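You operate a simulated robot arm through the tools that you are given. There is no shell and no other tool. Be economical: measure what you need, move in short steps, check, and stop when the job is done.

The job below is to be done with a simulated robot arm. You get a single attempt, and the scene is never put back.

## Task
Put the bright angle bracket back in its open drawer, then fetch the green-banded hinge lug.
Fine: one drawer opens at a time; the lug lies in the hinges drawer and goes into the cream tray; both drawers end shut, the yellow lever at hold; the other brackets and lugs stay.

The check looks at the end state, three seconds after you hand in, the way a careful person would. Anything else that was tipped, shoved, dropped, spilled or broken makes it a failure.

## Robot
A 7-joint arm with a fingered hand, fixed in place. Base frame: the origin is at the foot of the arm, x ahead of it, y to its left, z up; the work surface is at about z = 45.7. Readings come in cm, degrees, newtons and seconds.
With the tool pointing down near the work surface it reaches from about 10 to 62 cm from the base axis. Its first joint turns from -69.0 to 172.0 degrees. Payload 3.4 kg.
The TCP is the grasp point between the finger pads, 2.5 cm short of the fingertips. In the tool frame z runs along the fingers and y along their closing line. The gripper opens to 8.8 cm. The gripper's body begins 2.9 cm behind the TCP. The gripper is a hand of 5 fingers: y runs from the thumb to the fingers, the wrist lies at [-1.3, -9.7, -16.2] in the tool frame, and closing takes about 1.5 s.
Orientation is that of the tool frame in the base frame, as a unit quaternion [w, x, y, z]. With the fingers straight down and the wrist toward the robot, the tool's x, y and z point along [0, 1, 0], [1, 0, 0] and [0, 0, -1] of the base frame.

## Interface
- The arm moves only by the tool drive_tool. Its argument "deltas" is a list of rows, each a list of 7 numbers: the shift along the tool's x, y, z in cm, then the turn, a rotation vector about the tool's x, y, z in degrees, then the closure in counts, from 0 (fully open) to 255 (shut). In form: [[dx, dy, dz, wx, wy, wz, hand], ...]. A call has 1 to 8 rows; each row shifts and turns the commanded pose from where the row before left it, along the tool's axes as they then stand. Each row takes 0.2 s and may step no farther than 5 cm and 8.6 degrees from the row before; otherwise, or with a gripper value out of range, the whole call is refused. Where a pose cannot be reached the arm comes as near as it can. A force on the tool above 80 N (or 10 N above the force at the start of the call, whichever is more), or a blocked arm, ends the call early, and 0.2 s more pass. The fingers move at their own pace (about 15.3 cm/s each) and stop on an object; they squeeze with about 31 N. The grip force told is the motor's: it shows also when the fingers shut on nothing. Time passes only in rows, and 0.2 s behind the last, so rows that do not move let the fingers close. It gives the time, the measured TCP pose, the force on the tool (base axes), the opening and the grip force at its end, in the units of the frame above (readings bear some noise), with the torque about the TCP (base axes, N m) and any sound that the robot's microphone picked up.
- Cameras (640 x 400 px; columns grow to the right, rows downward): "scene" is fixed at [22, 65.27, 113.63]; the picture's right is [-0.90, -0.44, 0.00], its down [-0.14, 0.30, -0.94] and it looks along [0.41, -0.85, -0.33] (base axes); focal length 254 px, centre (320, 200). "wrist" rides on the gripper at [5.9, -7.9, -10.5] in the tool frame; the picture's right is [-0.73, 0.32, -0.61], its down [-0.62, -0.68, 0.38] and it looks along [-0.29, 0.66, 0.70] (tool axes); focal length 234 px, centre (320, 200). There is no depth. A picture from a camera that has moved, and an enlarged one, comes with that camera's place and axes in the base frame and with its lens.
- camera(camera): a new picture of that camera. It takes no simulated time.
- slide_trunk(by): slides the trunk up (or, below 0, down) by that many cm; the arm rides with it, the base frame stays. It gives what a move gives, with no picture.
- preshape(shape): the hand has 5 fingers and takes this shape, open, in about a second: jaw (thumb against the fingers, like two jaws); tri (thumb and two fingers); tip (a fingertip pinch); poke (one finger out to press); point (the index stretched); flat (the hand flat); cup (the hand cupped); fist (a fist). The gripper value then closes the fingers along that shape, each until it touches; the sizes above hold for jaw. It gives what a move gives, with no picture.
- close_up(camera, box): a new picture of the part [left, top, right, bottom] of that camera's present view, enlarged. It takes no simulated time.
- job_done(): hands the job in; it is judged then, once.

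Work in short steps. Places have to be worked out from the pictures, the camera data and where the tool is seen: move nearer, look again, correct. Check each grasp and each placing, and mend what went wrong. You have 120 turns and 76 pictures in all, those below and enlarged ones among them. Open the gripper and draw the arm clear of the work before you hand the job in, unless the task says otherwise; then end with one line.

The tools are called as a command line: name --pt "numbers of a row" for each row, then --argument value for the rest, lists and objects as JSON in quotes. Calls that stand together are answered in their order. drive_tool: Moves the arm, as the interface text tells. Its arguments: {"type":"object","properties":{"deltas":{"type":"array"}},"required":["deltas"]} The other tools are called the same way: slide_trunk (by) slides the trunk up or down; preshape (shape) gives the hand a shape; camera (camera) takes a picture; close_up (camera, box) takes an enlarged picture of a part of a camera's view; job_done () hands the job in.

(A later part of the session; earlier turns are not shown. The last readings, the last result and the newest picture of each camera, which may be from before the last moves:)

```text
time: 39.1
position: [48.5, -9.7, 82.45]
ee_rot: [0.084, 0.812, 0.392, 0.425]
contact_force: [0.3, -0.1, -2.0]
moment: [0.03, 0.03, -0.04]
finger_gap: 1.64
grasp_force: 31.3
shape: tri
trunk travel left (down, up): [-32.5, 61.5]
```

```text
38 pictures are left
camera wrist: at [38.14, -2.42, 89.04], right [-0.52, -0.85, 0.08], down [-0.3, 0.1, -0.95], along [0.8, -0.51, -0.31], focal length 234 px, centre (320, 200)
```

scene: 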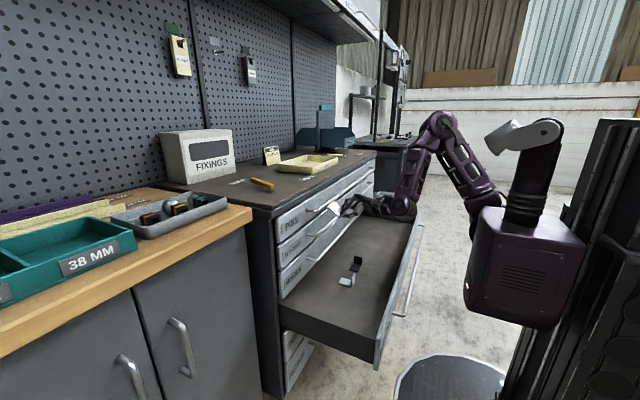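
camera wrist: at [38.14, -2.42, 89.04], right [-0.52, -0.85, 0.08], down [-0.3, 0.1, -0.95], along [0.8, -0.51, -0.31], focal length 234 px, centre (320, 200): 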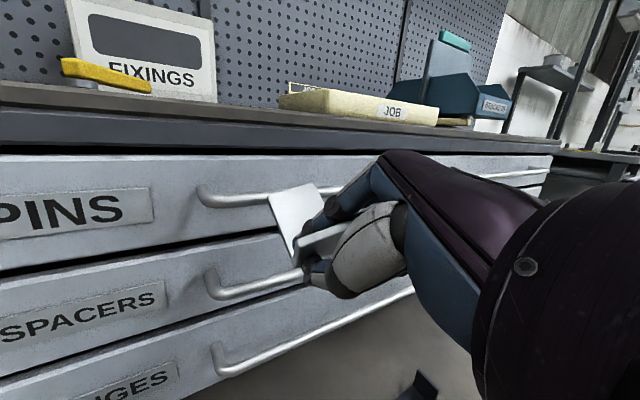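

Clear view: the bracket is held in front of the cabinet. I lower 12 cm and pitch the tool further down by about 32°.

drive_tool --pt "-2.8 -2.6 1.9 0 0 0 255" --pt "-2.8 -2.6 1.9 0 0 0 255" --pt "-2.5 -1.9 2.5 0 0 0 255" --pt "0 0 0 4.8 -6.4 0 255" --pt "0 0 0 4.8 -6.4 0 255" --pt "0 0 0 4.8 -6.4 0 255" --pt "0 0 0 4.8 -6.4 0 255" --pt "0 0 0 0 0 0 255"

close_up --camera "scene" --box '[270, 160, 450, 320]'

```text
time: 41.0
position: [47.03, -3.25, 76.64]
ee_rot: [0.033, 0.888, 0.428, 0.163]
contact_force: [0.5, 0.1, -2.1]
moment: [0.01, 0.03, 0.0]
finger_gap: 1.65
grasp_force: 30.9
shape: tri
out of reach, approached as far as the arm can: row 1, 2, 3
trunk travel left (down, up): [-32.5, 61.5]
```

```text
2.50 times, centred on (360, 240) of scene
camera zoom: at [22.0, 65.27, 113.63], right [-0.9, -0.44, 0.0], down [-0.14, 0.3, -0.94], along [0.41, -0.85, -0.33], focal length 635 px, centre (220, 100)
```

zoom: 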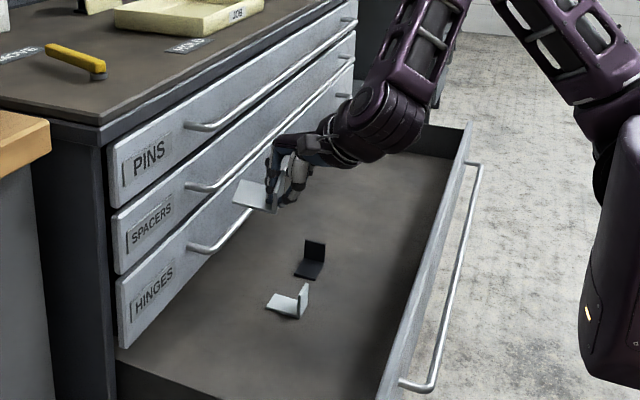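

The leg is nearly level now. I go straight down 20 cm.

drive_tool --pt "-1.04 -0.79 3.77 0 0 0 255" --pt "-1.04 -0.79 3.77 0 0 0 255" --pt "-1.04 -0.79 3.77 0 0 0 255" --pt "-1.04 -0.79 3.77 0 0 0 255" --pt "-1.04 -0.79 3.77 0 0 0 255" --pt "0 0 0 0 0 0 255"

close_up --camera "scene" --box '[270, 200, 450, 360]'

camera --camera "wrist"

```text
time: 42.4
position: [47.1, -3.21, 56.51]
ee_rot: [0.032, 0.888, 0.428, 0.165]
contact_force: [0.0, 0.1, -2.1]
moment: [0.03, 0.05, -0.02]
finger_gap: 1.58
grasp_force: 31.0
shape: tri
trunk travel left (down, up): [-32.5, 61.5]
```

```text
2.50 times, centred on (360, 280) of scene
camera zoom: at [22.0, 65.27, 113.63], right [-0.9, -0.44, 0.0], down [-0.14, 0.3, -0.94], along [0.41, -0.85, -0.33], focal length 635 px, centre (220, 0)
```

zoom: 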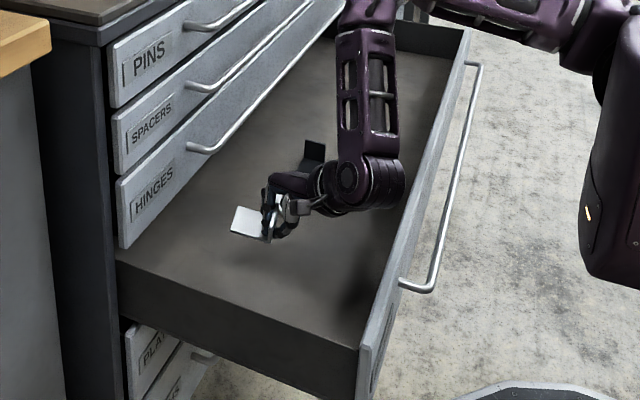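

```text
35 pictures are left
camera wrist: at [41.25, 5.33, 66.43], right [-0.37, -0.81, 0.45], down [-0.75, -0.02, -0.66], along [0.55, -0.58, -0.6], focal length 234 px, centre (320, 200)
```

wrist: 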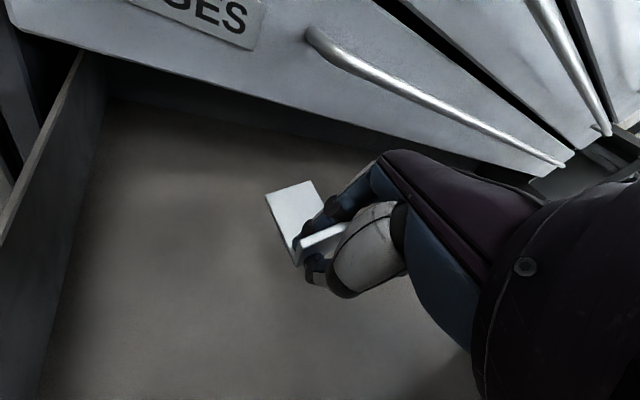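

I pitch 8° more and lower until a light touch shows in the force.

drive_tool --pt "0 0 0 4.8 -6.4 0 255" --pt "-0.6 -0.5 3.0 0 0 0 255" --pt "-0.3 -0.25 1.5 0 0 0 255" --pt "0 0 0 0 0 0 255"

close_up --camera "wrist" --box '[230, 130, 390, 310]'

```text
time: 43.4
position: [47.04, -3.36, 52.04]
ee_rot: [0.02, 0.896, 0.433, 0.097]
contact_force: [-0.3, -0.5, -2.4]
moment: [-0.02, 0.01, 0.02]
finger_gap: 1.59
grasp_force: 30.7
shape: tri
trunk travel left (down, up): [-32.5, 61.5]
```

```text
2.22 times, centred on (310, 220) of wrist
camera zoom: at [42.4, 5.57, 62.3], right [-0.31, -0.8, 0.52], down [-0.83, -0.04, -0.55], along [0.46, -0.6, -0.65], focal length 520 px, centre (342, 156)
```

zoom: 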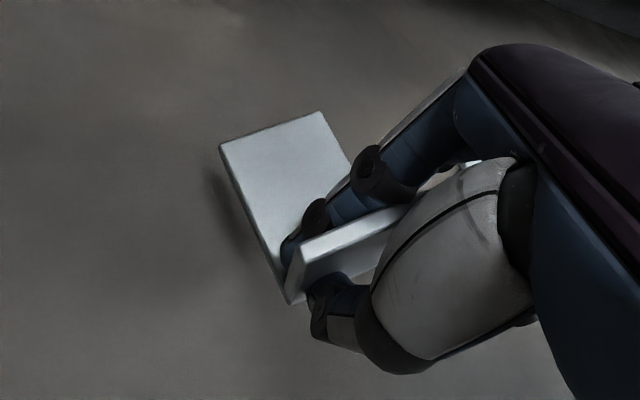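

The shadow is close under the leg. I lower in 0.6 cm rows watching for contact.

drive_tool --pt "-0.1 -0.07 0.6 0 0 0 255" --pt "-0.1 -0.07 0.6 0 0 0 255" --pt "0 0 0 0 0 0 255"

```text
time: 44.1
position: [46.82, -3.26, 50.97]
ee_rot: [0.02, 0.896, 0.432, 0.097]
contact_force: [-0.9, 0.0, -2.0]
moment: [0.01, -0.01, -0.01]
finger_gap: 1.59
grasp_force: 31.1
shape: tri
trunk travel left (down, up): [-32.5, 61.5]
```

drive_tool --pt "-0.1 -0.07 0.6 0 0 0 255" --pt "-0.1 -0.07 0.6 0 0 0 255" --pt "0 0 0 0 0 0 255"

```text
time: 45.0
position: [46.83, -3.2, 49.66]
ee_rot: [0.019, 0.897, 0.432, 0.097]
contact_force: [0.4, -0.6, -2.0]
moment: [0.0, 0.04, -0.02]
finger_gap: 1.62
grasp_force: 31.6
shape: tri
trunk travel left (down, up): [-32.5, 61.5]
```

No contact yet at z=49.7; two more small rows.

drive_tool --pt "-0.07 -0.05 0.4 0 0 0 255" --pt "-0.07 -0.05 0.4 0 0 0 255" --pt "0 0 0 0 0 0 255"

```text
time: 45.8
position: [46.96, -3.23, 49.12]
ee_rot: [0.021, 0.897, 0.431, 0.098]
contact_force: [0.3, -2.3, 12.8]
moment: [0.04, 0.04, -0.03]
finger_gap: 1.74
grasp_force: 30.6
shape: tri
trunk travel left (down, up): [-32.5, 61.5]
```

Contact with the drawer floor. I ease up 0.2 cm and open the hand.

drive_tool --pt "0 0 -0.2 0 0 0 255" --pt "0 0 0 0 0 0 180" --pt "0 0 0 0 0 0 120" --pt "0 0 0 0 0 0 60" --pt "0 0 0 0 0 0 0" --pt "0 0 0 0 0 0 0" --pt "0 0 0 0 0 0 0"

close_up --camera "wrist" --box '[200, 100, 420, 320]'

```text
time: 47.4
position: [46.78, -3.25, 49.09]
ee_rot: [0.02, 0.897, 0.431, 0.097]
contact_force: [-0.4, 0.4, 0.3]
moment: [-0.04, 0.02, -0.02]
finger_gap: 8.79
grasp_force: 0.1
shape: tri
trunk travel left (down, up): [-32.5, 61.5]
```

```text
1.82 times, centred on (310, 210) of wrist
camera zoom: at [42.25, 5.62, 59.5], right [-0.31, -0.8, 0.52], down [-0.83, -0.04, -0.56], along [0.46, -0.6, -0.65], focal length 426 px, centre (338, 182)
```

zoom: 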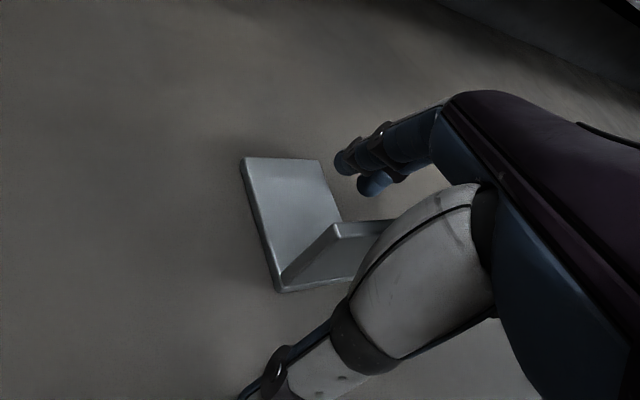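

The bracket stands upright in the drawer. I withdraw straight up and turn the hand toward its starting yaw.

drive_tool --pt "0.75 0.57 -4.7 0 0 0 0" --pt "0.75 0.57 -4.7 0 0 0 0" --pt "0.75 0.57 -4.7 0 0 0 0" --pt "0.5 0.4 -3 0 0 0 0" --pt "0 0 0 0 0 -8 0" --pt "0 0 0 0 0 -8 0" --pt "0 0 0 0 0 -8 0" --pt "0 0 0 0 0 -8 0"

preshape --shape "fist"

camera --camera "scene"

```text
time: 49.1
position: [46.77, -3.16, 66.51]
ee_rot: [0.046, 0.742, 0.663, 0.088]
contact_force: [0.2, -0.2, 0.3]
moment: [-0.01, 0.0, -0.03]
finger_gap: 8.8
grasp_force: 0.1
shape: tri
trunk travel left (down, up): [-32.5, 61.5]
```

```text
time: 50.0
position: [46.69, -3.36, 66.55]
ee_rot: [0.046, 0.743, 0.662, 0.088]
contact_force: [0.6, -0.1, 0.1]
moment: [0.04, 0.02, 0.01]
finger_gap: 0.01
grasp_force: 0.1
shape: fist
trunk travel left (down, up): [-32.5, 61.5]
```

```text
32 pictures are left
```

scene: 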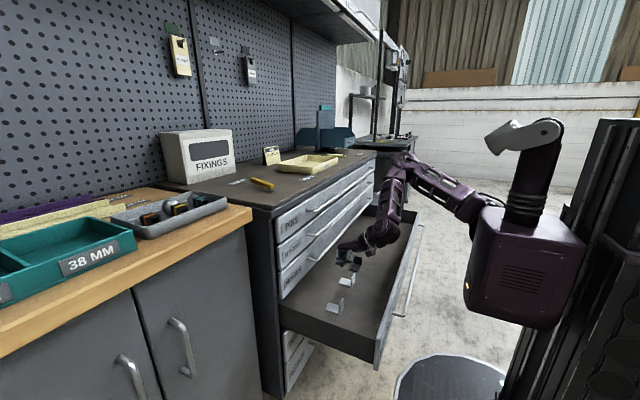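

Three brackets lie in the drawer. I carry the fist back over the drawer front to about [20,-21,68].

drive_tool --pt "-2.87 -3.36 -1.14 0 0 0 0" --pt "-2.87 -3.36 -1.14 0 0 0 0" --pt "-2.87 -3.36 -1.14 0 0 0 0" --pt "-2.87 -3.36 -1.14 0 0 0 0" --pt "-2.87 -3.36 -1.14 0 0 0 0" --pt "-2.87 -3.36 -1.14 0 0 0 0" --pt "-2.87 -3.36 -1.14 0 0 0 0"

camera --camera "scene"

```text
time: 51.6
position: [42.94, -14.71, 66.08]
ee_rot: [0.045, 0.743, 0.662, 0.088]
contact_force: [0.5, 0.5, -0.1]
moment: [0.01, -0.02, 0.0]
finger_gap: 0.01
grasp_force: 0.1
shape: fist
out of reach, approached as far as the arm can: row 2, 3, 4, 5, 6, 7
trunk travel left (down, up): [-32.5, 61.5]
```

```text
31 pictures are left
```

scene: 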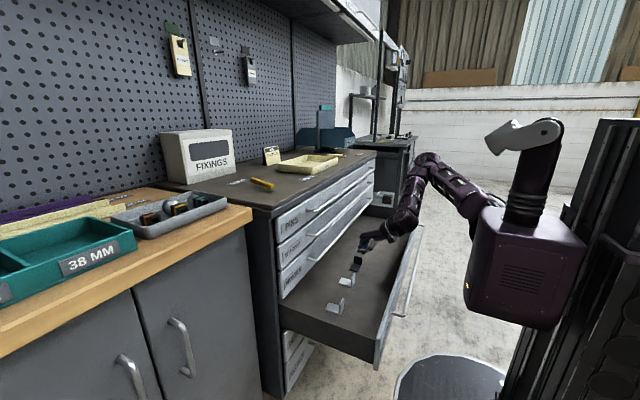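

Wrist limits block near-in motion at this trunk height. I raise the trunk 28 cm so the forearm can hang more steeply, then come back and down.

slide_trunk --by 28

drive_tool --pt "-0.9 -4.1 0.5 0 0 0 0" --pt "-0.9 -4.1 0.5 0 0 0 0" --pt "-0.9 -4.1 0.5 0 0 0 0" --pt "-0.9 -4.1 0.5 0 0 0 0" --pt "-0.9 -4.1 0.5 0 0 0 0"

```text
time: 54.5
position: [43.03, -14.63, 93.99]
ee_rot: [0.045, 0.742, 0.663, 0.087]
contact_force: [0.7, -0.1, 0.0]
moment: [-0.03, -0.03, -0.02]
finger_gap: 0.0
grasp_force: 0.1
shape: fist
trunk travel left (down, up): [-60.5, 33.5]
```

```text
time: 55.7
position: [41.11, -15.75, 87.89]
ee_rot: [0.045, 0.743, 0.662, 0.086]
contact_force: [0.9, 1.4, 0.4]
moment: [0.01, 0.01, -0.01]
finger_gap: 0.0
grasp_force: 0.1
shape: fist
out of reach, approached as far as the arm can: row 1, 2, 3, 4, 5
trunk travel left (down, up): [-60.5, 33.5]
```

Going lower helps. I combine down and back motion.

drive_tool --pt "-0.5 -2.7 3.5 0 0 0 0" --pt "-0.5 -2.7 3.5 0 0 0 0" --pt "-0.5 -2.7 3.5 0 0 0 0" --pt "-0.5 -2.7 3.5 0 0 0 0" --pt "-0.5 -2.7 3.5 0 0 0 0"

```text
time: 56.9
position: [40.46, -11.46, 84.86]
ee_rot: [0.046, 0.746, 0.66, 0.08]
contact_force: [0.9, 0.0, 0.2]
moment: [0.02, 0.01, -0.01]
finger_gap: 0.01
grasp_force: 0.1
shape: fist
out of reach, approached as far as the arm can: row 1, 2, 3, 4, 5
trunk travel left (down, up): [-60.5, 33.5]
```

Pitching the tool downward relieved this limit earlier, so I pitch it further (toward the robot) while retracting.

drive_tool --pt "0 0 0 8 0 0 0" --pt "0 0 0 8 0 0 0" --pt "0 -2 2 8 0 0 0" --pt "0 -3 2 8 0 0 0" --pt "0 -3 2 0 0 0 0" --pt "0 -3 2 0 0 0 0" --pt "0 -3 2 0 0 0 0"

camera --camera "scene"

```text
time: 58.5
position: [26.96, -9.11, 77.49]
ee_rot: [-0.161, 0.726, 0.661, -0.098]
contact_force: [-0.1, -0.3, 0.3]
moment: [-0.02, 0.02, -0.01]
finger_gap: 0.01
grasp_force: 0.1
shape: fist
out of reach, approached as far as the arm can: row 6, 7
trunk travel left (down, up): [-60.5, 33.5]
```

```text
30 pictures are left
```

scene: 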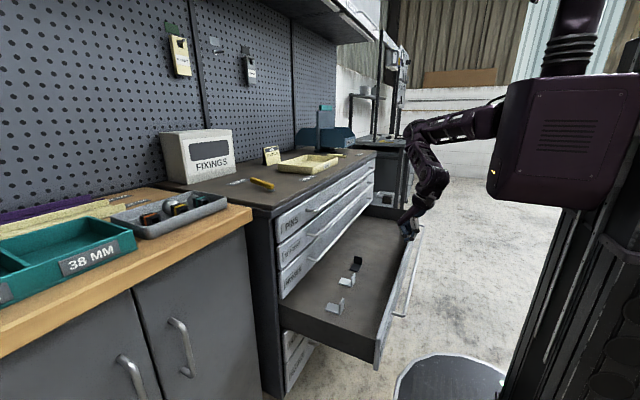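

That works. I pitch a bit more and move back in front of the drawer handle.

drive_tool --pt "-2.3 -2.64 0.86 5 0 0 0" --pt "-2.3 -2.64 0.86 5 0 0 0" --pt "-2.3 -2.64 0.86 0 0 0 0" --pt "0 0 0 0 0 0 0"

```text
time: 59.5
position: [21.36, -15.02, 74.55]
ee_rot: [-0.224, 0.709, 0.65, -0.156]
contact_force: [-0.2, 0.6, 0.3]
moment: [0.04, 0.02, -0.03]
finger_gap: 0.0
grasp_force: 0.2
shape: fist
out of reach, approached as far as the arm can: row 1, 2, 3
trunk travel left (down, up): [-60.5, 33.5]
```

I lower the trunk 10 cm (still above the drawer front) and try to get a little further back.

slide_trunk --by -10

close_up --camera "scene" --box '[330, 120, 530, 300]'

```text
time: 60.8
position: [21.36, -15.11, 64.36]
ee_rot: [-0.224, 0.71, 0.65, -0.156]
contact_force: [0.1, -0.1, 0.4]
moment: [-0.01, 0.01, 0.03]
finger_gap: 0.0
grasp_force: 0.1
shape: fist
trunk travel left (down, up): [-50.5, 43.5]
```

```text
2.22 times, centred on (430, 210) of scene
camera zoom: at [22.0, 65.27, 113.63], right [-0.9, -0.44, 0.0], down [-0.14, 0.3, -0.94], along [0.41, -0.85, -0.33], focal length 564 px, centre (76, 178)
```

zoom: 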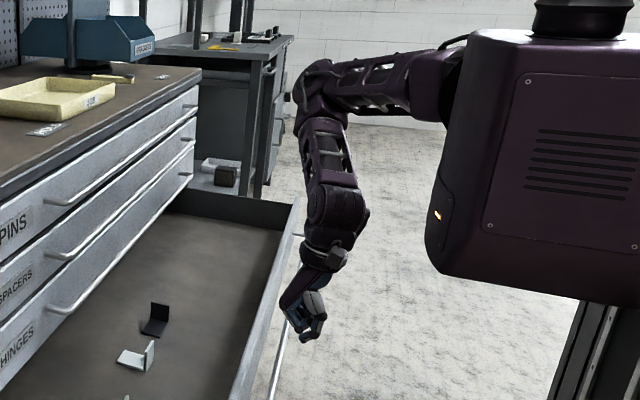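

The fist's back edge is at x≈26 (z 68), knuckles at x≈23–25. I go back and down a little more before lowering past the handle.

drive_tool --pt "-0.35 -0.67 2.73 0 0 0 0" --pt "-0.35 -0.67 2.73 0 0 0 0" --pt "0 0 0 0 0 0 0"

```text
time: 61.6
position: [17.35, -15.06, 60.43]
ee_rot: [-0.223, 0.709, 0.65, -0.156]
contact_force: [0.8, -0.2, 0.9]
moment: [0.0, -0.01, -0.04]
finger_gap: 0.0
grasp_force: 0.1
shape: fist
trunk travel left (down, up): [-50.5, 43.5]
```

Now at x=17.4 with clearance. I lower the trunk 9.5 cm and straighten the tool a bit.

slide_trunk --by -9.5

drive_tool --pt "0 0 0 -6 0 0 0" --pt "0 0 0 -6 0 0 0" --pt "0 0 0 0 0 0 0"

close_up --camera "scene" --box '[330, 150, 510, 310]'

```text
time: 62.9
position: [17.32, -15.08, 50.92]
ee_rot: [-0.223, 0.709, 0.65, -0.155]
contact_force: [-0.9, 0.0, -0.1]
moment: [0.0, 0.01, -0.02]
finger_gap: 0.0
grasp_force: 0.1
shape: fist
trunk travel left (down, up): [-41.0, 53.0]
```

```text
time: 63.7
position: [17.31, -15.02, 50.91]
ee_rot: [-0.224, 0.709, 0.65, -0.156]
contact_force: [0.6, 0.4, 0.3]
moment: [-0.01, 0.0, 0.01]
finger_gap: 0.02
grasp_force: 0.1
shape: fist
out of reach, approached as far as the arm can: row 1, 2
trunk travel left (down, up): [-41.0, 53.0]
```

```text
2.50 times, centred on (420, 230) of scene
camera zoom: at [22.0, 65.27, 113.63], right [-0.9, -0.44, 0.0], down [-0.14, 0.3, -0.94], along [0.41, -0.85, -0.33], focal length 635 px, centre (70, 125)
```

zoom: 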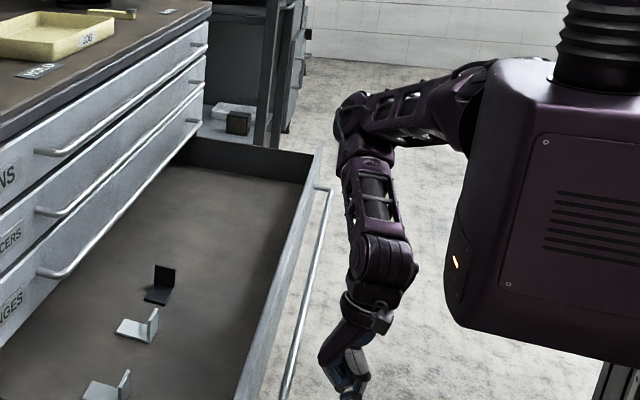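

I push in +x with the back of the fist against the handle.

drive_tool --pt "0.32 2.56 -1.54 0 0 0 0" --pt "0.32 2.56 -1.54 0 0 0 0" --pt "0.32 2.56 -1.54 0 0 0 0" --pt "0.32 2.56 -1.54 0 0 0 0" --pt "0.32 2.56 -1.54 0 0 0 0"

close_up --camera "scene" --box '[270, 150, 510, 350]'

```text
time: 64.9
position: [32.7, -14.97, 50.56]
ee_rot: [-0.224, 0.709, 0.65, -0.156]
contact_force: [-3.0, 0.6, 1.4]
moment: [-0.03, -0.14, -0.02]
finger_gap: 0.0
grasp_force: 0.0
shape: fist
trunk travel left (down, up): [-41.0, 53.0]
```

```text
2.00 times, centred on (390, 250) of scene
camera zoom: at [22.0, 65.27, 113.63], right [-0.9, -0.44, 0.0], down [-0.14, 0.3, -0.94], along [0.41, -0.85, -0.33], focal length 508 px, centre (180, 100)
```

zoom: 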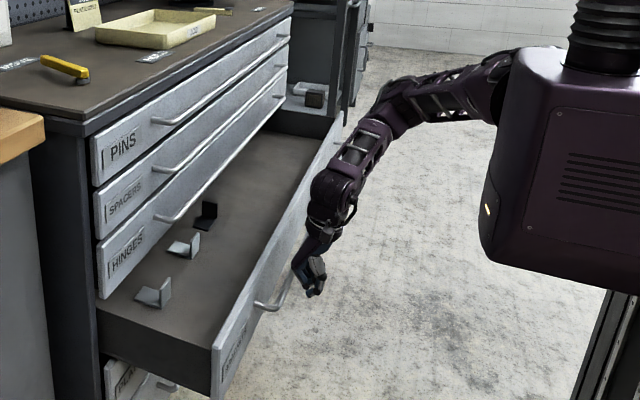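

The drawer slides easily (3 N). I continue pushing while tilting the tool forward so the hand stays clear of the upper drawers.

drive_tool --pt "0.32 2.6 -1.5 -5 0 0 0" --pt "0.32 2.7 -1.3 -5 0 0 0" --pt "0.32 2.8 -1.07 -5 0 0 0" --pt "0.32 2.88 -0.83 -6 0 0 0" --pt "0.32 2.95 -0.5 -6 0 0 0" --pt "0 0 0 -6 0 0 0" --pt "0 0 0 -6 0 0 0"

close_up --camera "scene" --box '[270, 150, 510, 350]'

```text
time: 66.5
position: [47.45, -15.03, 50.81]
ee_rot: [-0.031, 0.743, 0.668, 0.018]
contact_force: [0.1, 0.5, -0.3]
moment: [0.01, -0.02, 0.0]
finger_gap: 8.07
grasp_force: 0.1
shape: fist
out of reach, approached as far as the arm can: row 6, 7
trunk travel left (down, up): [-41.0, 53.0]
```

```text
2.00 times, centred on (390, 250) of scene
camera zoom: at [22.0, 65.27, 113.63], right [-0.9, -0.44, 0.0], down [-0.14, 0.3, -0.94], along [0.41, -0.85, -0.33], focal length 508 px, centre (180, 100)
```

zoom: 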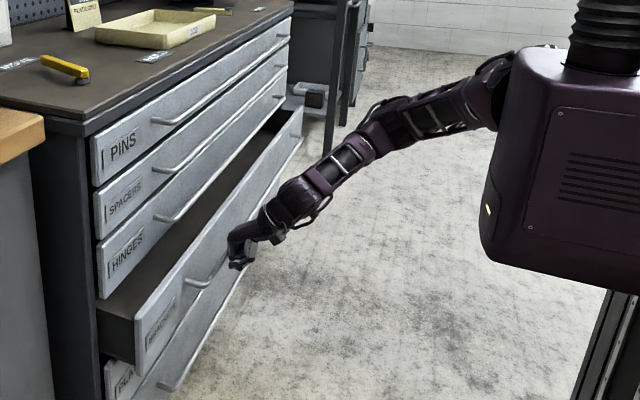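

About 10 cm remain. I continue with more forward pitch.

drive_tool --pt "0.2 2.5 0 -6 0 0 0" --pt "0.2 2.2 0.3 -7 0 0 0" --pt "0.1 1.5 0.4 -7 0 0 0" --pt "0 0 0 -7 0 0 0" --pt "0 0 0 -7 0 0 0"

close_up --camera "scene" --box '[270, 150, 510, 350]'

```text
time: 67.7
position: [49.08, -16.98, 51.22]
ee_rot: [-0.015, 0.743, 0.668, 0.034]
contact_force: [-3.4, -0.1, 3.7]
moment: [-0.03, -0.13, -0.05]
finger_gap: 8.07
grasp_force: 0.0
shape: fist
out of reach, approached as far as the arm can: row 1, 2, 3, 4, 5
trunk travel left (down, up): [-41.0, 53.0]
```

```text
2.00 times, centred on (390, 250) of scene
camera zoom: at [22.0, 65.27, 113.63], right [-0.9, -0.44, 0.0], down [-0.14, 0.3, -0.94], along [0.41, -0.85, -0.33], focal length 508 px, centre (180, 100)
```

zoom: 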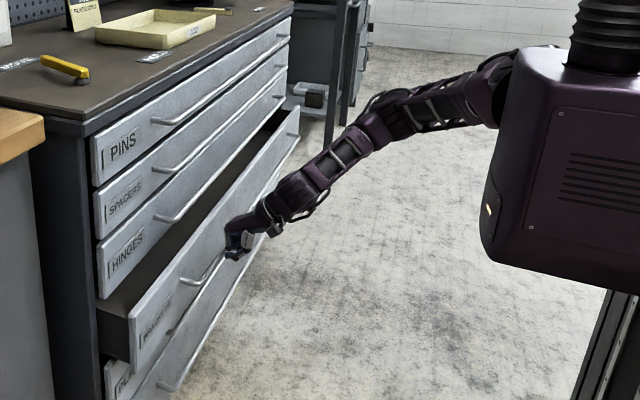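

The arm is at its reach for this trunk height. I back off 4 cm, lower the trunk 18 cm and bring the hand back up with more forward pitch.

drive_tool --pt "0 -4 0 0 0 0 0" --pt "0 0 0 0 0 0 0"

slide_trunk --by -18

drive_tool --pt "0 0 -3 -6 0 0 0" --pt "0 0 -3 -6 0 0 0" --pt "0 0.6 -3 -6 0 0 0" --pt "0 0.9 -3 -6 0 0 0" --pt "0 1.3 -3 -6 0 0 0" --pt "0 0 0 0 0 0 0"

close_up --camera "scene" --box '[270, 170, 510, 370]'

```text
time: 68.3
position: [49.17, -17.14, 51.29]
ee_rot: [-0.014, 0.744, 0.667, 0.034]
contact_force: [-2.4, -0.8, 0.8]
moment: [-0.02, -0.1, -0.02]
finger_gap: 8.04
grasp_force: 0.1
shape: fist
out of reach, approached as far as the arm can: row 1
trunk travel left (down, up): [-41.0, 53.0]
```

```text
time: 70.3
position: [49.14, -17.05, 33.2]
ee_rot: [-0.014, 0.743, 0.668, 0.034]
contact_force: [0.1, -0.6, 1.1]
moment: [0.0, 0.01, -0.02]
finger_gap: 8.07
grasp_force: 0.0
shape: fist
trunk travel left (down, up): [-23.0, 71.0]
```

```text
time: 71.7
position: [48.31, -19.82, 40.77]
ee_rot: [0.072, 0.707, 0.682, 0.171]
contact_force: [0.0, -0.8, -0.1]
moment: [0.03, -0.01, -0.04]
finger_gap: 8.07
grasp_force: 0.0
shape: fist
out of reach, approached as far as the arm can: row 1, 2, 3, 4
trunk travel left (down, up): [-23.0, 71.0]
```

```text
2.00 times, centred on (390, 270) of scene
camera zoom: at [22.0, 65.27, 113.63], right [-0.9, -0.44, 0.0], down [-0.14, 0.3, -0.94], along [0.41, -0.85, -0.33], focal length 508 px, centre (180, 60)
```

zoom: 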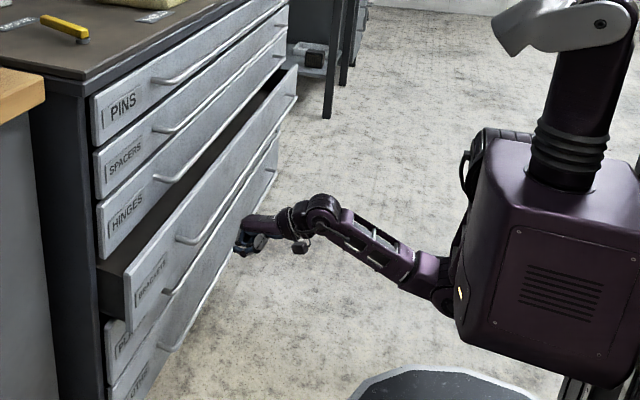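

The hand is below the handle now, so I back away first, then rise with more pitch.

drive_tool --pt "0 -2.6 -1.6 -5 0 0 0" --pt "0 -2.6 -1.6 -5 0 0 0" --pt "0 -2.6 -1.9 -5 0 0 0" --pt "0.4 1.5 -3.0 0 0 0 0" --pt "0.4 1.5 -3.0 0 0 0 0" --pt "0 0 0 0 0 0 0"

close_up --camera "scene" --box '[270, 170, 510, 370]'

```text
time: 73.1
position: [37.96, -20.7, 48.6]
ee_rot: [0.165, 0.692, 0.653, 0.259]
contact_force: [0.1, 0.3, -0.1]
moment: [0.0, -0.01, 0.0]
finger_gap: 8.05
grasp_force: 0.0
shape: fist
out of reach, approached as far as the arm can: row 2, 3
trunk travel left (down, up): [-23.0, 71.0]
```

```text
2.00 times, centred on (390, 270) of scene
camera zoom: at [22.0, 65.27, 113.63], right [-0.9, -0.44, 0.0], down [-0.14, 0.3, -0.94], along [0.41, -0.85, -0.33], focal length 508 px, centre (180, 60)
```

zoom: 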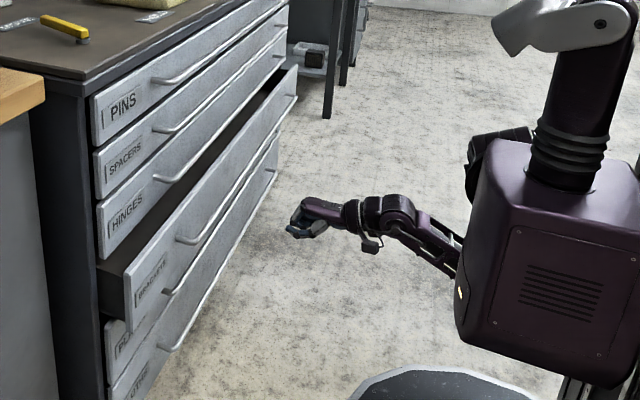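

Now the fist points forward-down at z≈49. I raise slightly and push the drawer home.

drive_tool --pt "0.16 3.5 1.0 0 0 0 0" --pt "0.16 3.5 1.0 0 0 0 0" --pt "0.05 2.86 2.0 0 0 0 0" --pt "0.05 2.86 2.0 0 0 0 0" --pt "0 0 0 0 0 0 0"

close_up --camera "scene" --box '[270, 170, 510, 370]'

```text
time: 74.3
position: [51.94, -21.12, 51.02]
ee_rot: [0.163, 0.691, 0.655, 0.259]
contact_force: [-2.6, 0.5, -3.3]
moment: [-0.09, 0.0, 0.09]
finger_gap: 8.08
grasp_force: 0.0
shape: fist
trunk travel left (down, up): [-23.0, 71.0]
```

```text
2.00 times, centred on (390, 270) of scene
camera zoom: at [22.0, 65.27, 113.63], right [-0.9, -0.44, 0.0], down [-0.14, 0.3, -0.94], along [0.41, -0.85, -0.33], focal length 508 px, centre (180, 60)
```

zoom: 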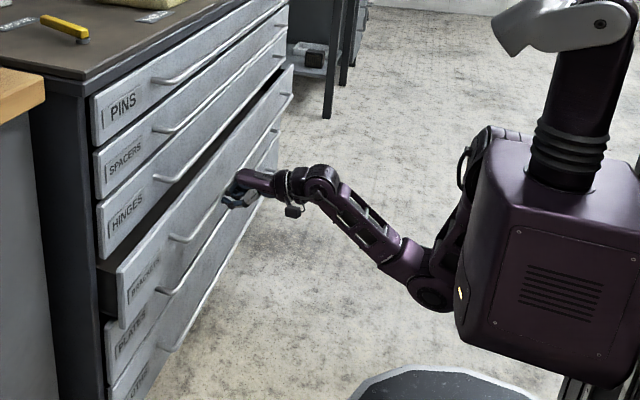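

Still moving freely with light force; I keep pushing until it stops.

drive_tool --pt "0.05 2.2 1.5 0 0 0 0" --pt "0.05 2.2 1.5 0 0 0 0" --pt "0.05 1.6 1.1 0 0 0 0" --pt "0.05 1.6 1.1 0 0 0 0" --pt "0 0 0 0 0 0 0"

close_up --camera "scene" --box '[270, 170, 510, 370]'

```text
time: 75.5
position: [56.11, -21.38, 51.25]
ee_rot: [0.165, 0.689, 0.655, 0.263]
contact_force: [-31.8, -1.7, 9.5]
moment: [-0.24, -0.31, -0.15]
finger_gap: 8.05
grasp_force: 0.0
shape: fist
out of reach, approached as far as the arm can: row 1, 2, 3, 4
trunk travel left (down, up): [-23.0, 71.0]
```

```text
2.00 times, centred on (390, 270) of scene
camera zoom: at [22.0, 65.27, 113.63], right [-0.9, -0.44, 0.0], down [-0.14, 0.3, -0.94], along [0.41, -0.85, -0.33], focal length 508 px, centre (180, 60)
```

zoom: 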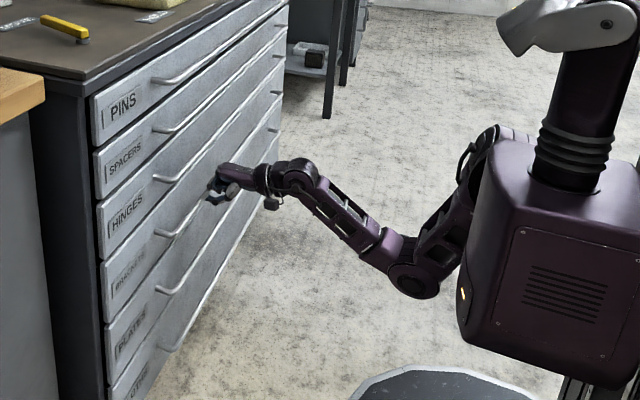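

The brackets drawer is shut (32 N resistance). I back off, raise the trunk 15 cm and open the hand in jaw shape for the hinges handle (z≈64, bar x≈57.5).

drive_tool --pt "0 -2.45 -1.72 0 0 0 0" --pt "0 -2.45 -1.72 0 0 0 0" --pt "0 -2.45 -1.72 0 0 0 0" --pt "0 -2.45 -1.72 0 0 0 0" --pt "0 0 0 0 0 0 0"

slide_trunk --by 15

preshape --shape "jaw"

camera --camera "wrist"

```text
time: 76.7
position: [44.37, -21.08, 50.51]
ee_rot: [0.165, 0.692, 0.654, 0.259]
contact_force: [-0.4, -0.2, -0.1]
moment: [0.01, -0.02, 0.02]
finger_gap: 0.01
grasp_force: 0.1
shape: fist
trunk travel left (down, up): [-23.0, 71.0]
```

```text
time: 78.5
position: [44.55, -21.22, 65.56]
ee_rot: [0.165, 0.692, 0.653, 0.259]
contact_force: [-0.9, 0.1, -0.3]
moment: [0.01, 0.02, 0.0]
finger_gap: 0.0
grasp_force: 0.2
shape: fist
trunk travel left (down, up): [-38.0, 56.0]
```

```text
time: 79.3
position: [44.24, -21.12, 65.47]
ee_rot: [0.165, 0.693, 0.653, 0.259]
contact_force: [0.1, -0.5, -0.2]
moment: [-0.01, -0.03, -0.04]
finger_gap: 8.78
grasp_force: 0.0
shape: jaw
trunk travel left (down, up): [-38.0, 56.0]
```

```text
20 pictures are left
camera wrist: at [31.96, -15.89, 70.47], right [-0.09, -0.82, 0.57], down [-0.35, -0.51, -0.79], along [0.93, -0.27, -0.23], focal length 234 px, centre (320, 200)
```

wrist: 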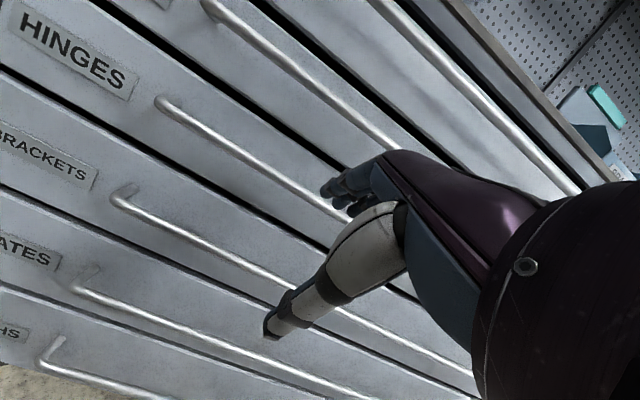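

Hinge bar fixed at z≈63.7, x≈57.5. I pitch the hand to about 56° and advance so that the bar enters between thumb and fingers.

drive_tool --pt "0 0 0 -7 0 0 0" --pt "0 0 0 -7 0 0 0" --pt "0 0 0 -7 0 0 0" --pt "0 1.97 3.57 0 0 0 0" --pt "0 1.97 3.57 0 0 0 0" --pt "0 1.6 2.9 0 0 0 0" --pt "0 0 0 0 0 0 0"

camera --camera "wrist"

```text
time: 81.0
position: [55.37, -23.99, 64.68]
ee_rot: [0.285, 0.648, 0.597, 0.377]
contact_force: [0.0, -0.4, 0.9]
moment: [0.01, 0.0, -0.02]
finger_gap: 8.78
grasp_force: 0.2
shape: jaw
out of reach, approached as far as the arm can: row 2, 3, 4, 5, 6
trunk travel left (down, up): [-38.0, 56.0]
```

```text
19 pictures are left
camera wrist: at [42.35, -18.23, 64.99], right [-0.33, -0.81, 0.49], down [-0.07, -0.5, -0.86], along [0.94, -0.31, 0.11], focal length 234 px, centre (320, 200)
```

wrist: 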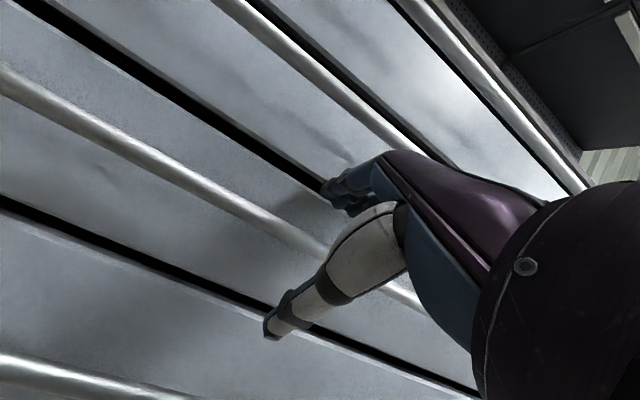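

The hinges bar lies between thumb and fingers. I advance 1.2 cm more and close.

drive_tool --pt "0 0.1 1.1 0 0 0 0" --pt "0 0 0 0 0 0 120" --pt "0 0 0 0 0 0 255" --pt "0 0 0 0 0 0 255" --pt "0 0 0 0 0 0 255" --pt "0 0 0 0 0 0 255" --pt "0 0 0 0 0 0 255" --pt "0 0 0 0 0 0 255"

```text
time: 82.8
position: [56.35, -24.04, 64.22]
ee_rot: [0.286, 0.65, 0.596, 0.375]
contact_force: [-18.6, 0.7, -4.8]
moment: [-0.03, -1.48, -0.01]
finger_gap: 1.95
grasp_force: 31.2
shape: jaw
trunk travel left (down, up): [-38.0, 56.0]
```

Gripped (gap 2.0). I pull back along -x, watching the force.

drive_tool --pt "0 -0.84 -1.24 0 0 0 255" --pt "0 -1.4 -2.07 0 0 0 255" --pt "0 -1.4 -2.07 0 0 0 255" --pt "0 -1.4 -2.07 0 0 0 255" --pt "0 0 0 0 0 0 255"

close_up --camera "scene" --box '[250, 150, 530, 340]'

```text
time: 84.0
position: [47.61, -23.96, 63.91]
ee_rot: [0.284, 0.653, 0.596, 0.371]
contact_force: [-2.3, -1.8, -26.1]
moment: [0.0, 0.3, 0.06]
finger_gap: 0.5
grasp_force: 30.4
shape: jaw
trunk travel left (down, up): [-38.0, 56.0]
```

```text
2.11 times, centred on (390, 245) of scene
camera zoom: at [22.0, 65.27, 113.63], right [-0.9, -0.44, 0.0], down [-0.14, 0.3, -0.94], along [0.41, -0.85, -0.33], focal length 535 px, centre (173, 105)
```

zoom: 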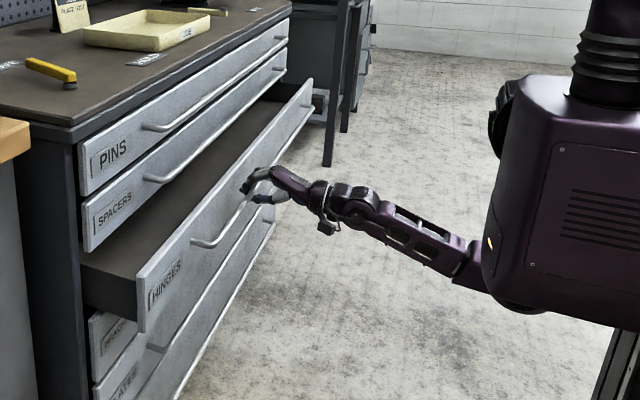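

The hinges drawer is opening (about 9 cm). I continue pulling, lowering a touch to relieve the vertical force.

drive_tool --pt "0 -1.6 -1.9 0 0 0 255" --pt "0 -1.6 -2.2 0 0 0 255" --pt "0 -1.6 -2.37 0 0 0 255" --pt "0 -1.6 -2.37 0 0 0 255" --pt "0 -1.6 -2.37 0 0 0 255" --pt "0 0 0 0 0 0 255"

close_up --camera "scene" --box '[250, 150, 530, 340]'

```text
time: 85.3
position: [33.77, -23.63, 63.61]
ee_rot: [0.286, 0.651, 0.596, 0.373]
contact_force: [-2.1, -6.3, -20.9]
moment: [-0.03, 0.27, 0.0]
finger_gap: 0.53
grasp_force: 30.7
shape: jaw
trunk travel left (down, up): [-38.0, 56.0]
```

```text
2.11 times, centred on (390, 245) of scene
camera zoom: at [22.0, 65.27, 113.63], right [-0.9, -0.44, 0.0], down [-0.14, 0.3, -0.94], along [0.41, -0.85, -0.33], focal length 535 px, centre (173, 105)
```

zoom: 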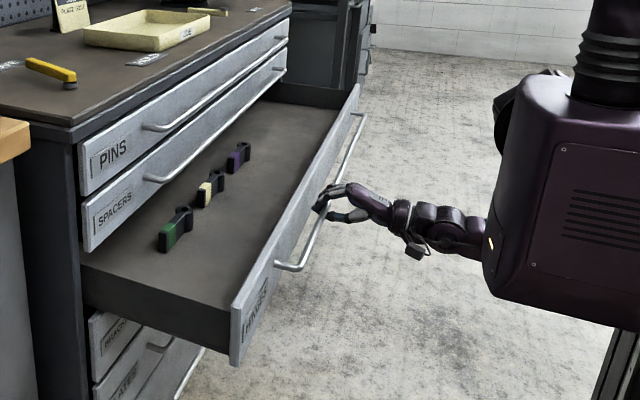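

Three lugs are visible; the green-banded one is nearest the camera, still close to the cabinet face. I pull the drawer about 8 cm further.

drive_tool --pt "0 -1.5 -2.1 0 0 0 255" --pt "0 -1.5 -2.1 0 0 0 255" --pt "0 -1.5 -2.1 0 0 0 255" --pt "0 0 0 0 0 0 255"

```text
time: 86.3
position: [25.81, -23.57, 63.48]
ee_rot: [0.286, 0.651, 0.596, 0.374]
contact_force: [-0.1, -3.5, -20.6]
moment: [-0.05, 0.25, 0.04]
finger_gap: 0.5
grasp_force: 30.7
shape: jaw
trunk travel left (down, up): [-38.0, 56.0]
```

Drawer is now about 31 cm open. I release and back the hand off up and away from the bar.

drive_tool --pt "0 0 0 0 0 0 120" --pt "0 0 0 0 0 0 0" --pt "0 0 0 0 0 0 0" --pt "0 0 0 0 0 0 0" --pt "0 0 -1.5 0 0 0 0" --pt "0 0 -1.5 0 0 0 0" --pt "0 0.5 -1.5 0 0 0 0" --pt "0 0 0 0 0 0 0"

```text
time: 88.2
position: [24.26, -23.99, 66.18]
ee_rot: [0.289, 0.651, 0.594, 0.374]
contact_force: [-0.6, 0.4, 0.7]
moment: [0.03, 0.02, 0.02]
finger_gap: 8.77
grasp_force: 0.1
shape: jaw
out of reach, approached as far as the arm can: row 6, 7
trunk travel left (down, up): [-38.0, 56.0]
```

The tips are clear of the bar. I raise the trunk 18 cm and look with the wrist camera.

slide_trunk --by 18

drive_tool --pt "0 2.5 2 7 0 0 0" --pt "0 2.5 2 7 0 0 0" --pt "0 2.5 2 7 0 0 0" --pt "0 2.5 1 7 0 0 0" --pt "0 2.5 0 7 0 0 0" --pt "0 2.5 0 7 0 0 0" --pt "0 0 0 0 0 0 0"

camera --camera "wrist"

```text
time: 90.2
position: [24.24, -23.92, 84.18]
ee_rot: [0.288, 0.65, 0.595, 0.374]
contact_force: [0.5, 0.2, 0.3]
moment: [0.01, 0.0, 0.0]
finger_gap: 8.76
grasp_force: 0.1
shape: jaw
trunk travel left (down, up): [-56.0, 38.0]
```

```text
time: 91.8
position: [41.43, -26.59, 85.25]
ee_rot: [0.036, 0.712, 0.688, 0.135]
contact_force: [-0.2, -0.2, 0.0]
moment: [-0.02, 0.02, 0.0]
finger_gap: 8.78
grasp_force: 0.2
shape: jaw
out of reach, approached as far as the arm can: row 1, 2, 3
trunk travel left (down, up): [-56.0, 38.0]
```

```text
16 pictures are left
camera wrist: at [31.31, -21.92, 94.38], right [0.16, -0.82, 0.56], down [-0.58, -0.53, -0.62], along [0.8, -0.22, -0.55], focal length 234 px, centre (320, 200)
```

wrist: 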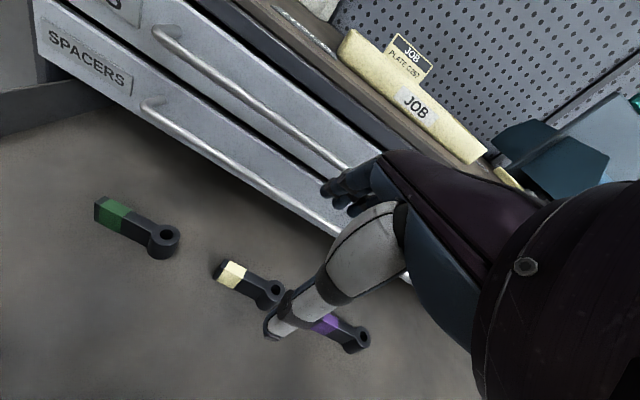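

The green lug lies along y from about -5 to -14 at x≈52 (floor ≈56.8). I use tri shape, level the roll, and move above it.

preshape --shape "tri"

drive_tool --pt "0 0 0 0 -8.4 0 0" --pt "3.5 1.0 2.3 0 0 0 0" --pt "3.5 1.0 2.3 0 0 0 0" --pt "3.5 1.0 2.3 0 0 0 0" --pt "3.5 1.0 2.3 0 0 0 0" --pt "3.5 1.0 2.3 0 0 0 0" --pt "0 0 0 0 0 0 0"

camera --camera "wrist"

```text
time: 92.7
position: [41.47, -26.58, 85.14]
ee_rot: [0.036, 0.711, 0.689, 0.135]
contact_force: [1.0, 0.4, 0.3]
moment: [-0.01, 0.01, -0.01]
finger_gap: 8.82
grasp_force: 0.0
shape: tri
trunk travel left (down, up): [-56.0, 38.0]
```

```text
time: 94.2
position: [44.52, -21.01, 81.71]
ee_rot: [0.085, 0.718, 0.686, 0.083]
contact_force: [-0.7, -0.4, 0.2]
moment: [0.0, 0.0, 0.0]
finger_gap: 8.8
grasp_force: 0.1
shape: tri
out of reach, approached as far as the arm can: row 3, 4, 5, 6
trunk travel left (down, up): [-56.0, 38.0]
```

```text
15 pictures are left
camera wrist: at [34.66, -14.78, 90.13], right [0.14, -0.73, 0.66], down [-0.6, -0.59, -0.54], along [0.79, -0.33, -0.52], focal length 234 px, centre (320, 200)
```

wrist: 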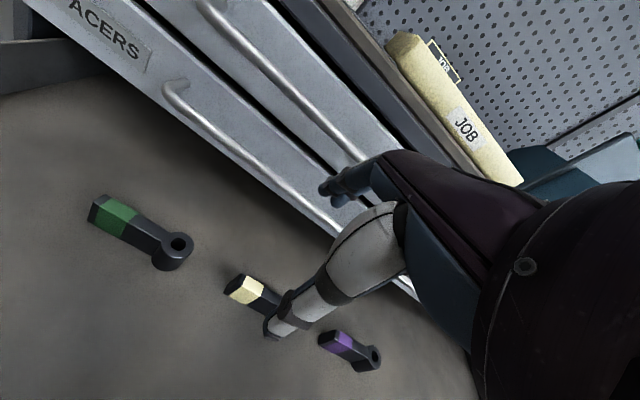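

A wrist limit again at this height; earlier the pose worked with the trunk about 22 cm lower relative to now. I lower the trunk 15 cm (tips stay above the lugs) and continue toward +y.

slide_trunk --by -14

drive_tool --pt "3.5 0 0 0 0 0 0" --pt "3.5 0.8 0 0 0 0 0" --pt "3.5 1.0 0.2 0 0 0 0" --pt "0 0 0 0 0 0 0"

```text
time: 95.9
position: [44.53, -21.03, 67.65]
ee_rot: [0.085, 0.718, 0.686, 0.083]
contact_force: [0.3, 0.2, 0.5]
moment: [-0.06, -0.02, 0.03]
finger_gap: 8.78
grasp_force: 0.0
shape: tri
trunk travel left (down, up): [-42.0, 52.0]
```

```text
time: 96.9
position: [46.65, -14.42, 68.35]
ee_rot: [0.086, 0.719, 0.685, 0.084]
contact_force: [0.8, 0.1, 0.5]
moment: [-0.01, 0.0, -0.01]
finger_gap: 8.81
grasp_force: 0.0
shape: tri
out of reach, approached as far as the arm can: row 1, 2
trunk travel left (down, up): [-42.0, 52.0]
```

Now I move over the lug to about [51.8,-9.5,65].

drive_tool --pt "2.55 1.98 2.25 0 0 0 0" --pt "2.55 1.98 2.25 0 0 0 0" --pt "0 0 0 0 0 0 0"

camera --camera "wrist"

```text
time: 97.7
position: [51.81, -9.21, 64.81]
ee_rot: [0.085, 0.718, 0.685, 0.084]
contact_force: [0.1, 0.5, 0.9]
moment: [0.02, 0.0, -0.02]
finger_gap: 8.8
grasp_force: 0.0
shape: tri
trunk travel left (down, up): [-42.0, 52.0]
```

```text
14 pictures are left
camera wrist: at [41.98, -3.03, 73.28], right [0.14, -0.73, 0.66], down [-0.6, -0.59, -0.54], along [0.79, -0.33, -0.52], focal length 234 px, centre (320, 200)
```

wrist: 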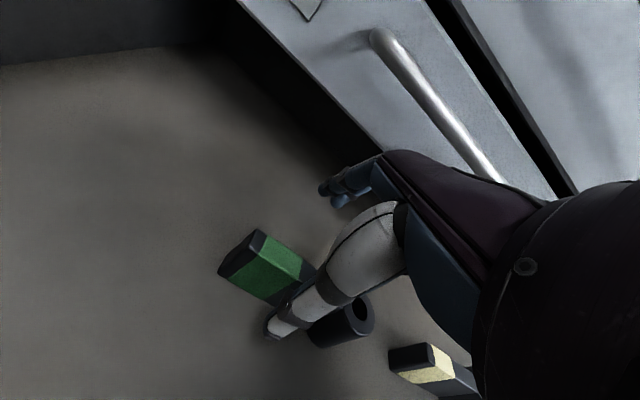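

Lug spans y≈-5.5 to -19 at x≈52. I shift to y≈-11, straighten the tool by 7°, and descend.

drive_tool --pt "-1.6 0.2 0 7 0 0 0" --pt "0 -0.2 1.6 0 0 0 0" --pt "0 -0.2 1.5 0 0 0 0" --pt "0 0 0 0 0 0 0"

camera --camera "wrist"

```text
time: 98.7
position: [52.16, -11.0, 62.07]
ee_rot: [0.043, 0.722, 0.689, 0.041]
contact_force: [-0.6, -0.3, -0.2]
moment: [0.01, -0.01, 0.0]
finger_gap: 8.77
grasp_force: 0.0
shape: tri
trunk travel left (down, up): [-42.0, 52.0]
```

```text
13 pictures are left
camera wrist: at [43.34, -4.91, 71.53], right [0.22, -0.74, 0.64], down [-0.66, -0.59, -0.46], along [0.72, -0.32, -0.62], focal length 234 px, centre (320, 200)
```

wrist: 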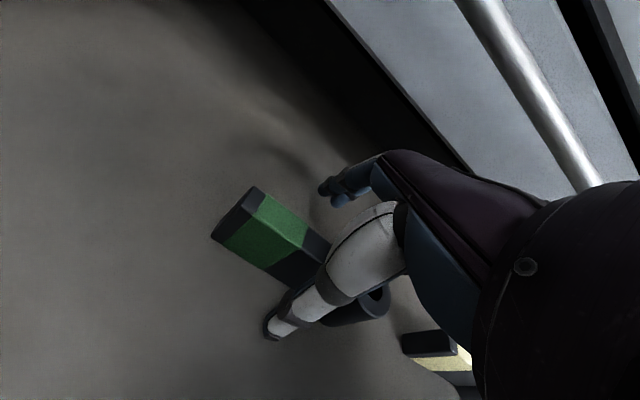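

The lug is between thumb and fingers. I descend 1.8 cm and close.

drive_tool --pt "0 -0.1 0.9 0 0 0 0" --pt "0 -0.1 0.9 0 0 0 0" --pt "0 0 0 0 0 0 120" --pt "0 0 0 0 0 0 255" --pt "0 0 0 0 0 0 255" --pt "0 0 0 0 0 0 255" --pt "0 0 0 0 0 0 255" --pt "0 0 0 0 0 0 255"

```text
time: 100.5
position: [52.09, -10.66, 61.11]
ee_rot: [0.047, 0.722, 0.688, 0.049]
contact_force: [-8.0, 4.6, 67.0]
moment: [0.22, 4.07, -0.31]
finger_gap: 4.39
grasp_force: 31.4
shape: tri
trunk travel left (down, up): [-42.0, 52.0]
```

A strong upward force: a digit presses on the floor while closing. I ease up in small steps with the hand closed and see.

drive_tool --pt "0 0 -0.4 0 0 0 255" --pt "0 0 -0.4 0 0 0 255" --pt "0 0 -0.4 0 0 0 255" --pt "0 0 0 0 0 0 255" --pt "0 0 0 0 0 0 255"

close_up --camera "wrist" --box '[180, 130, 420, 350]'

```text
time: 101.7
position: [51.85, -10.88, 61.83]
ee_rot: [0.046, 0.722, 0.688, 0.046]
contact_force: [-2.5, -0.3, 45.8]
moment: [0.21, 1.5, -0.04]
finger_gap: 4.05
grasp_force: 31.3
shape: tri
trunk travel left (down, up): [-42.0, 52.0]
```

```text
1.82 times, centred on (300, 240) of wrist
camera zoom: at [43.06, -4.76, 71.3], right [0.21, -0.74, 0.64], down [-0.66, -0.59, -0.47], along [0.73, -0.32, -0.61], focal length 426 px, centre (356, 127)
```

zoom: 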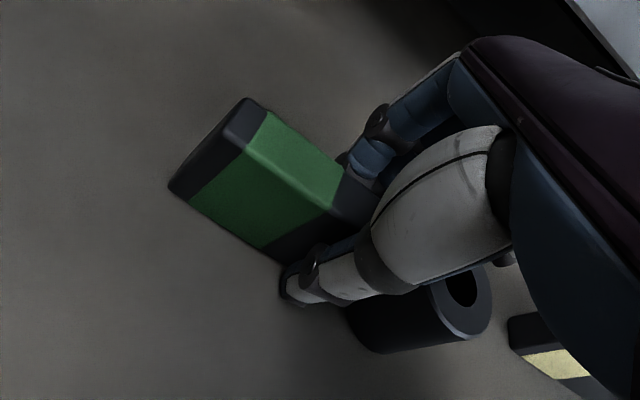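

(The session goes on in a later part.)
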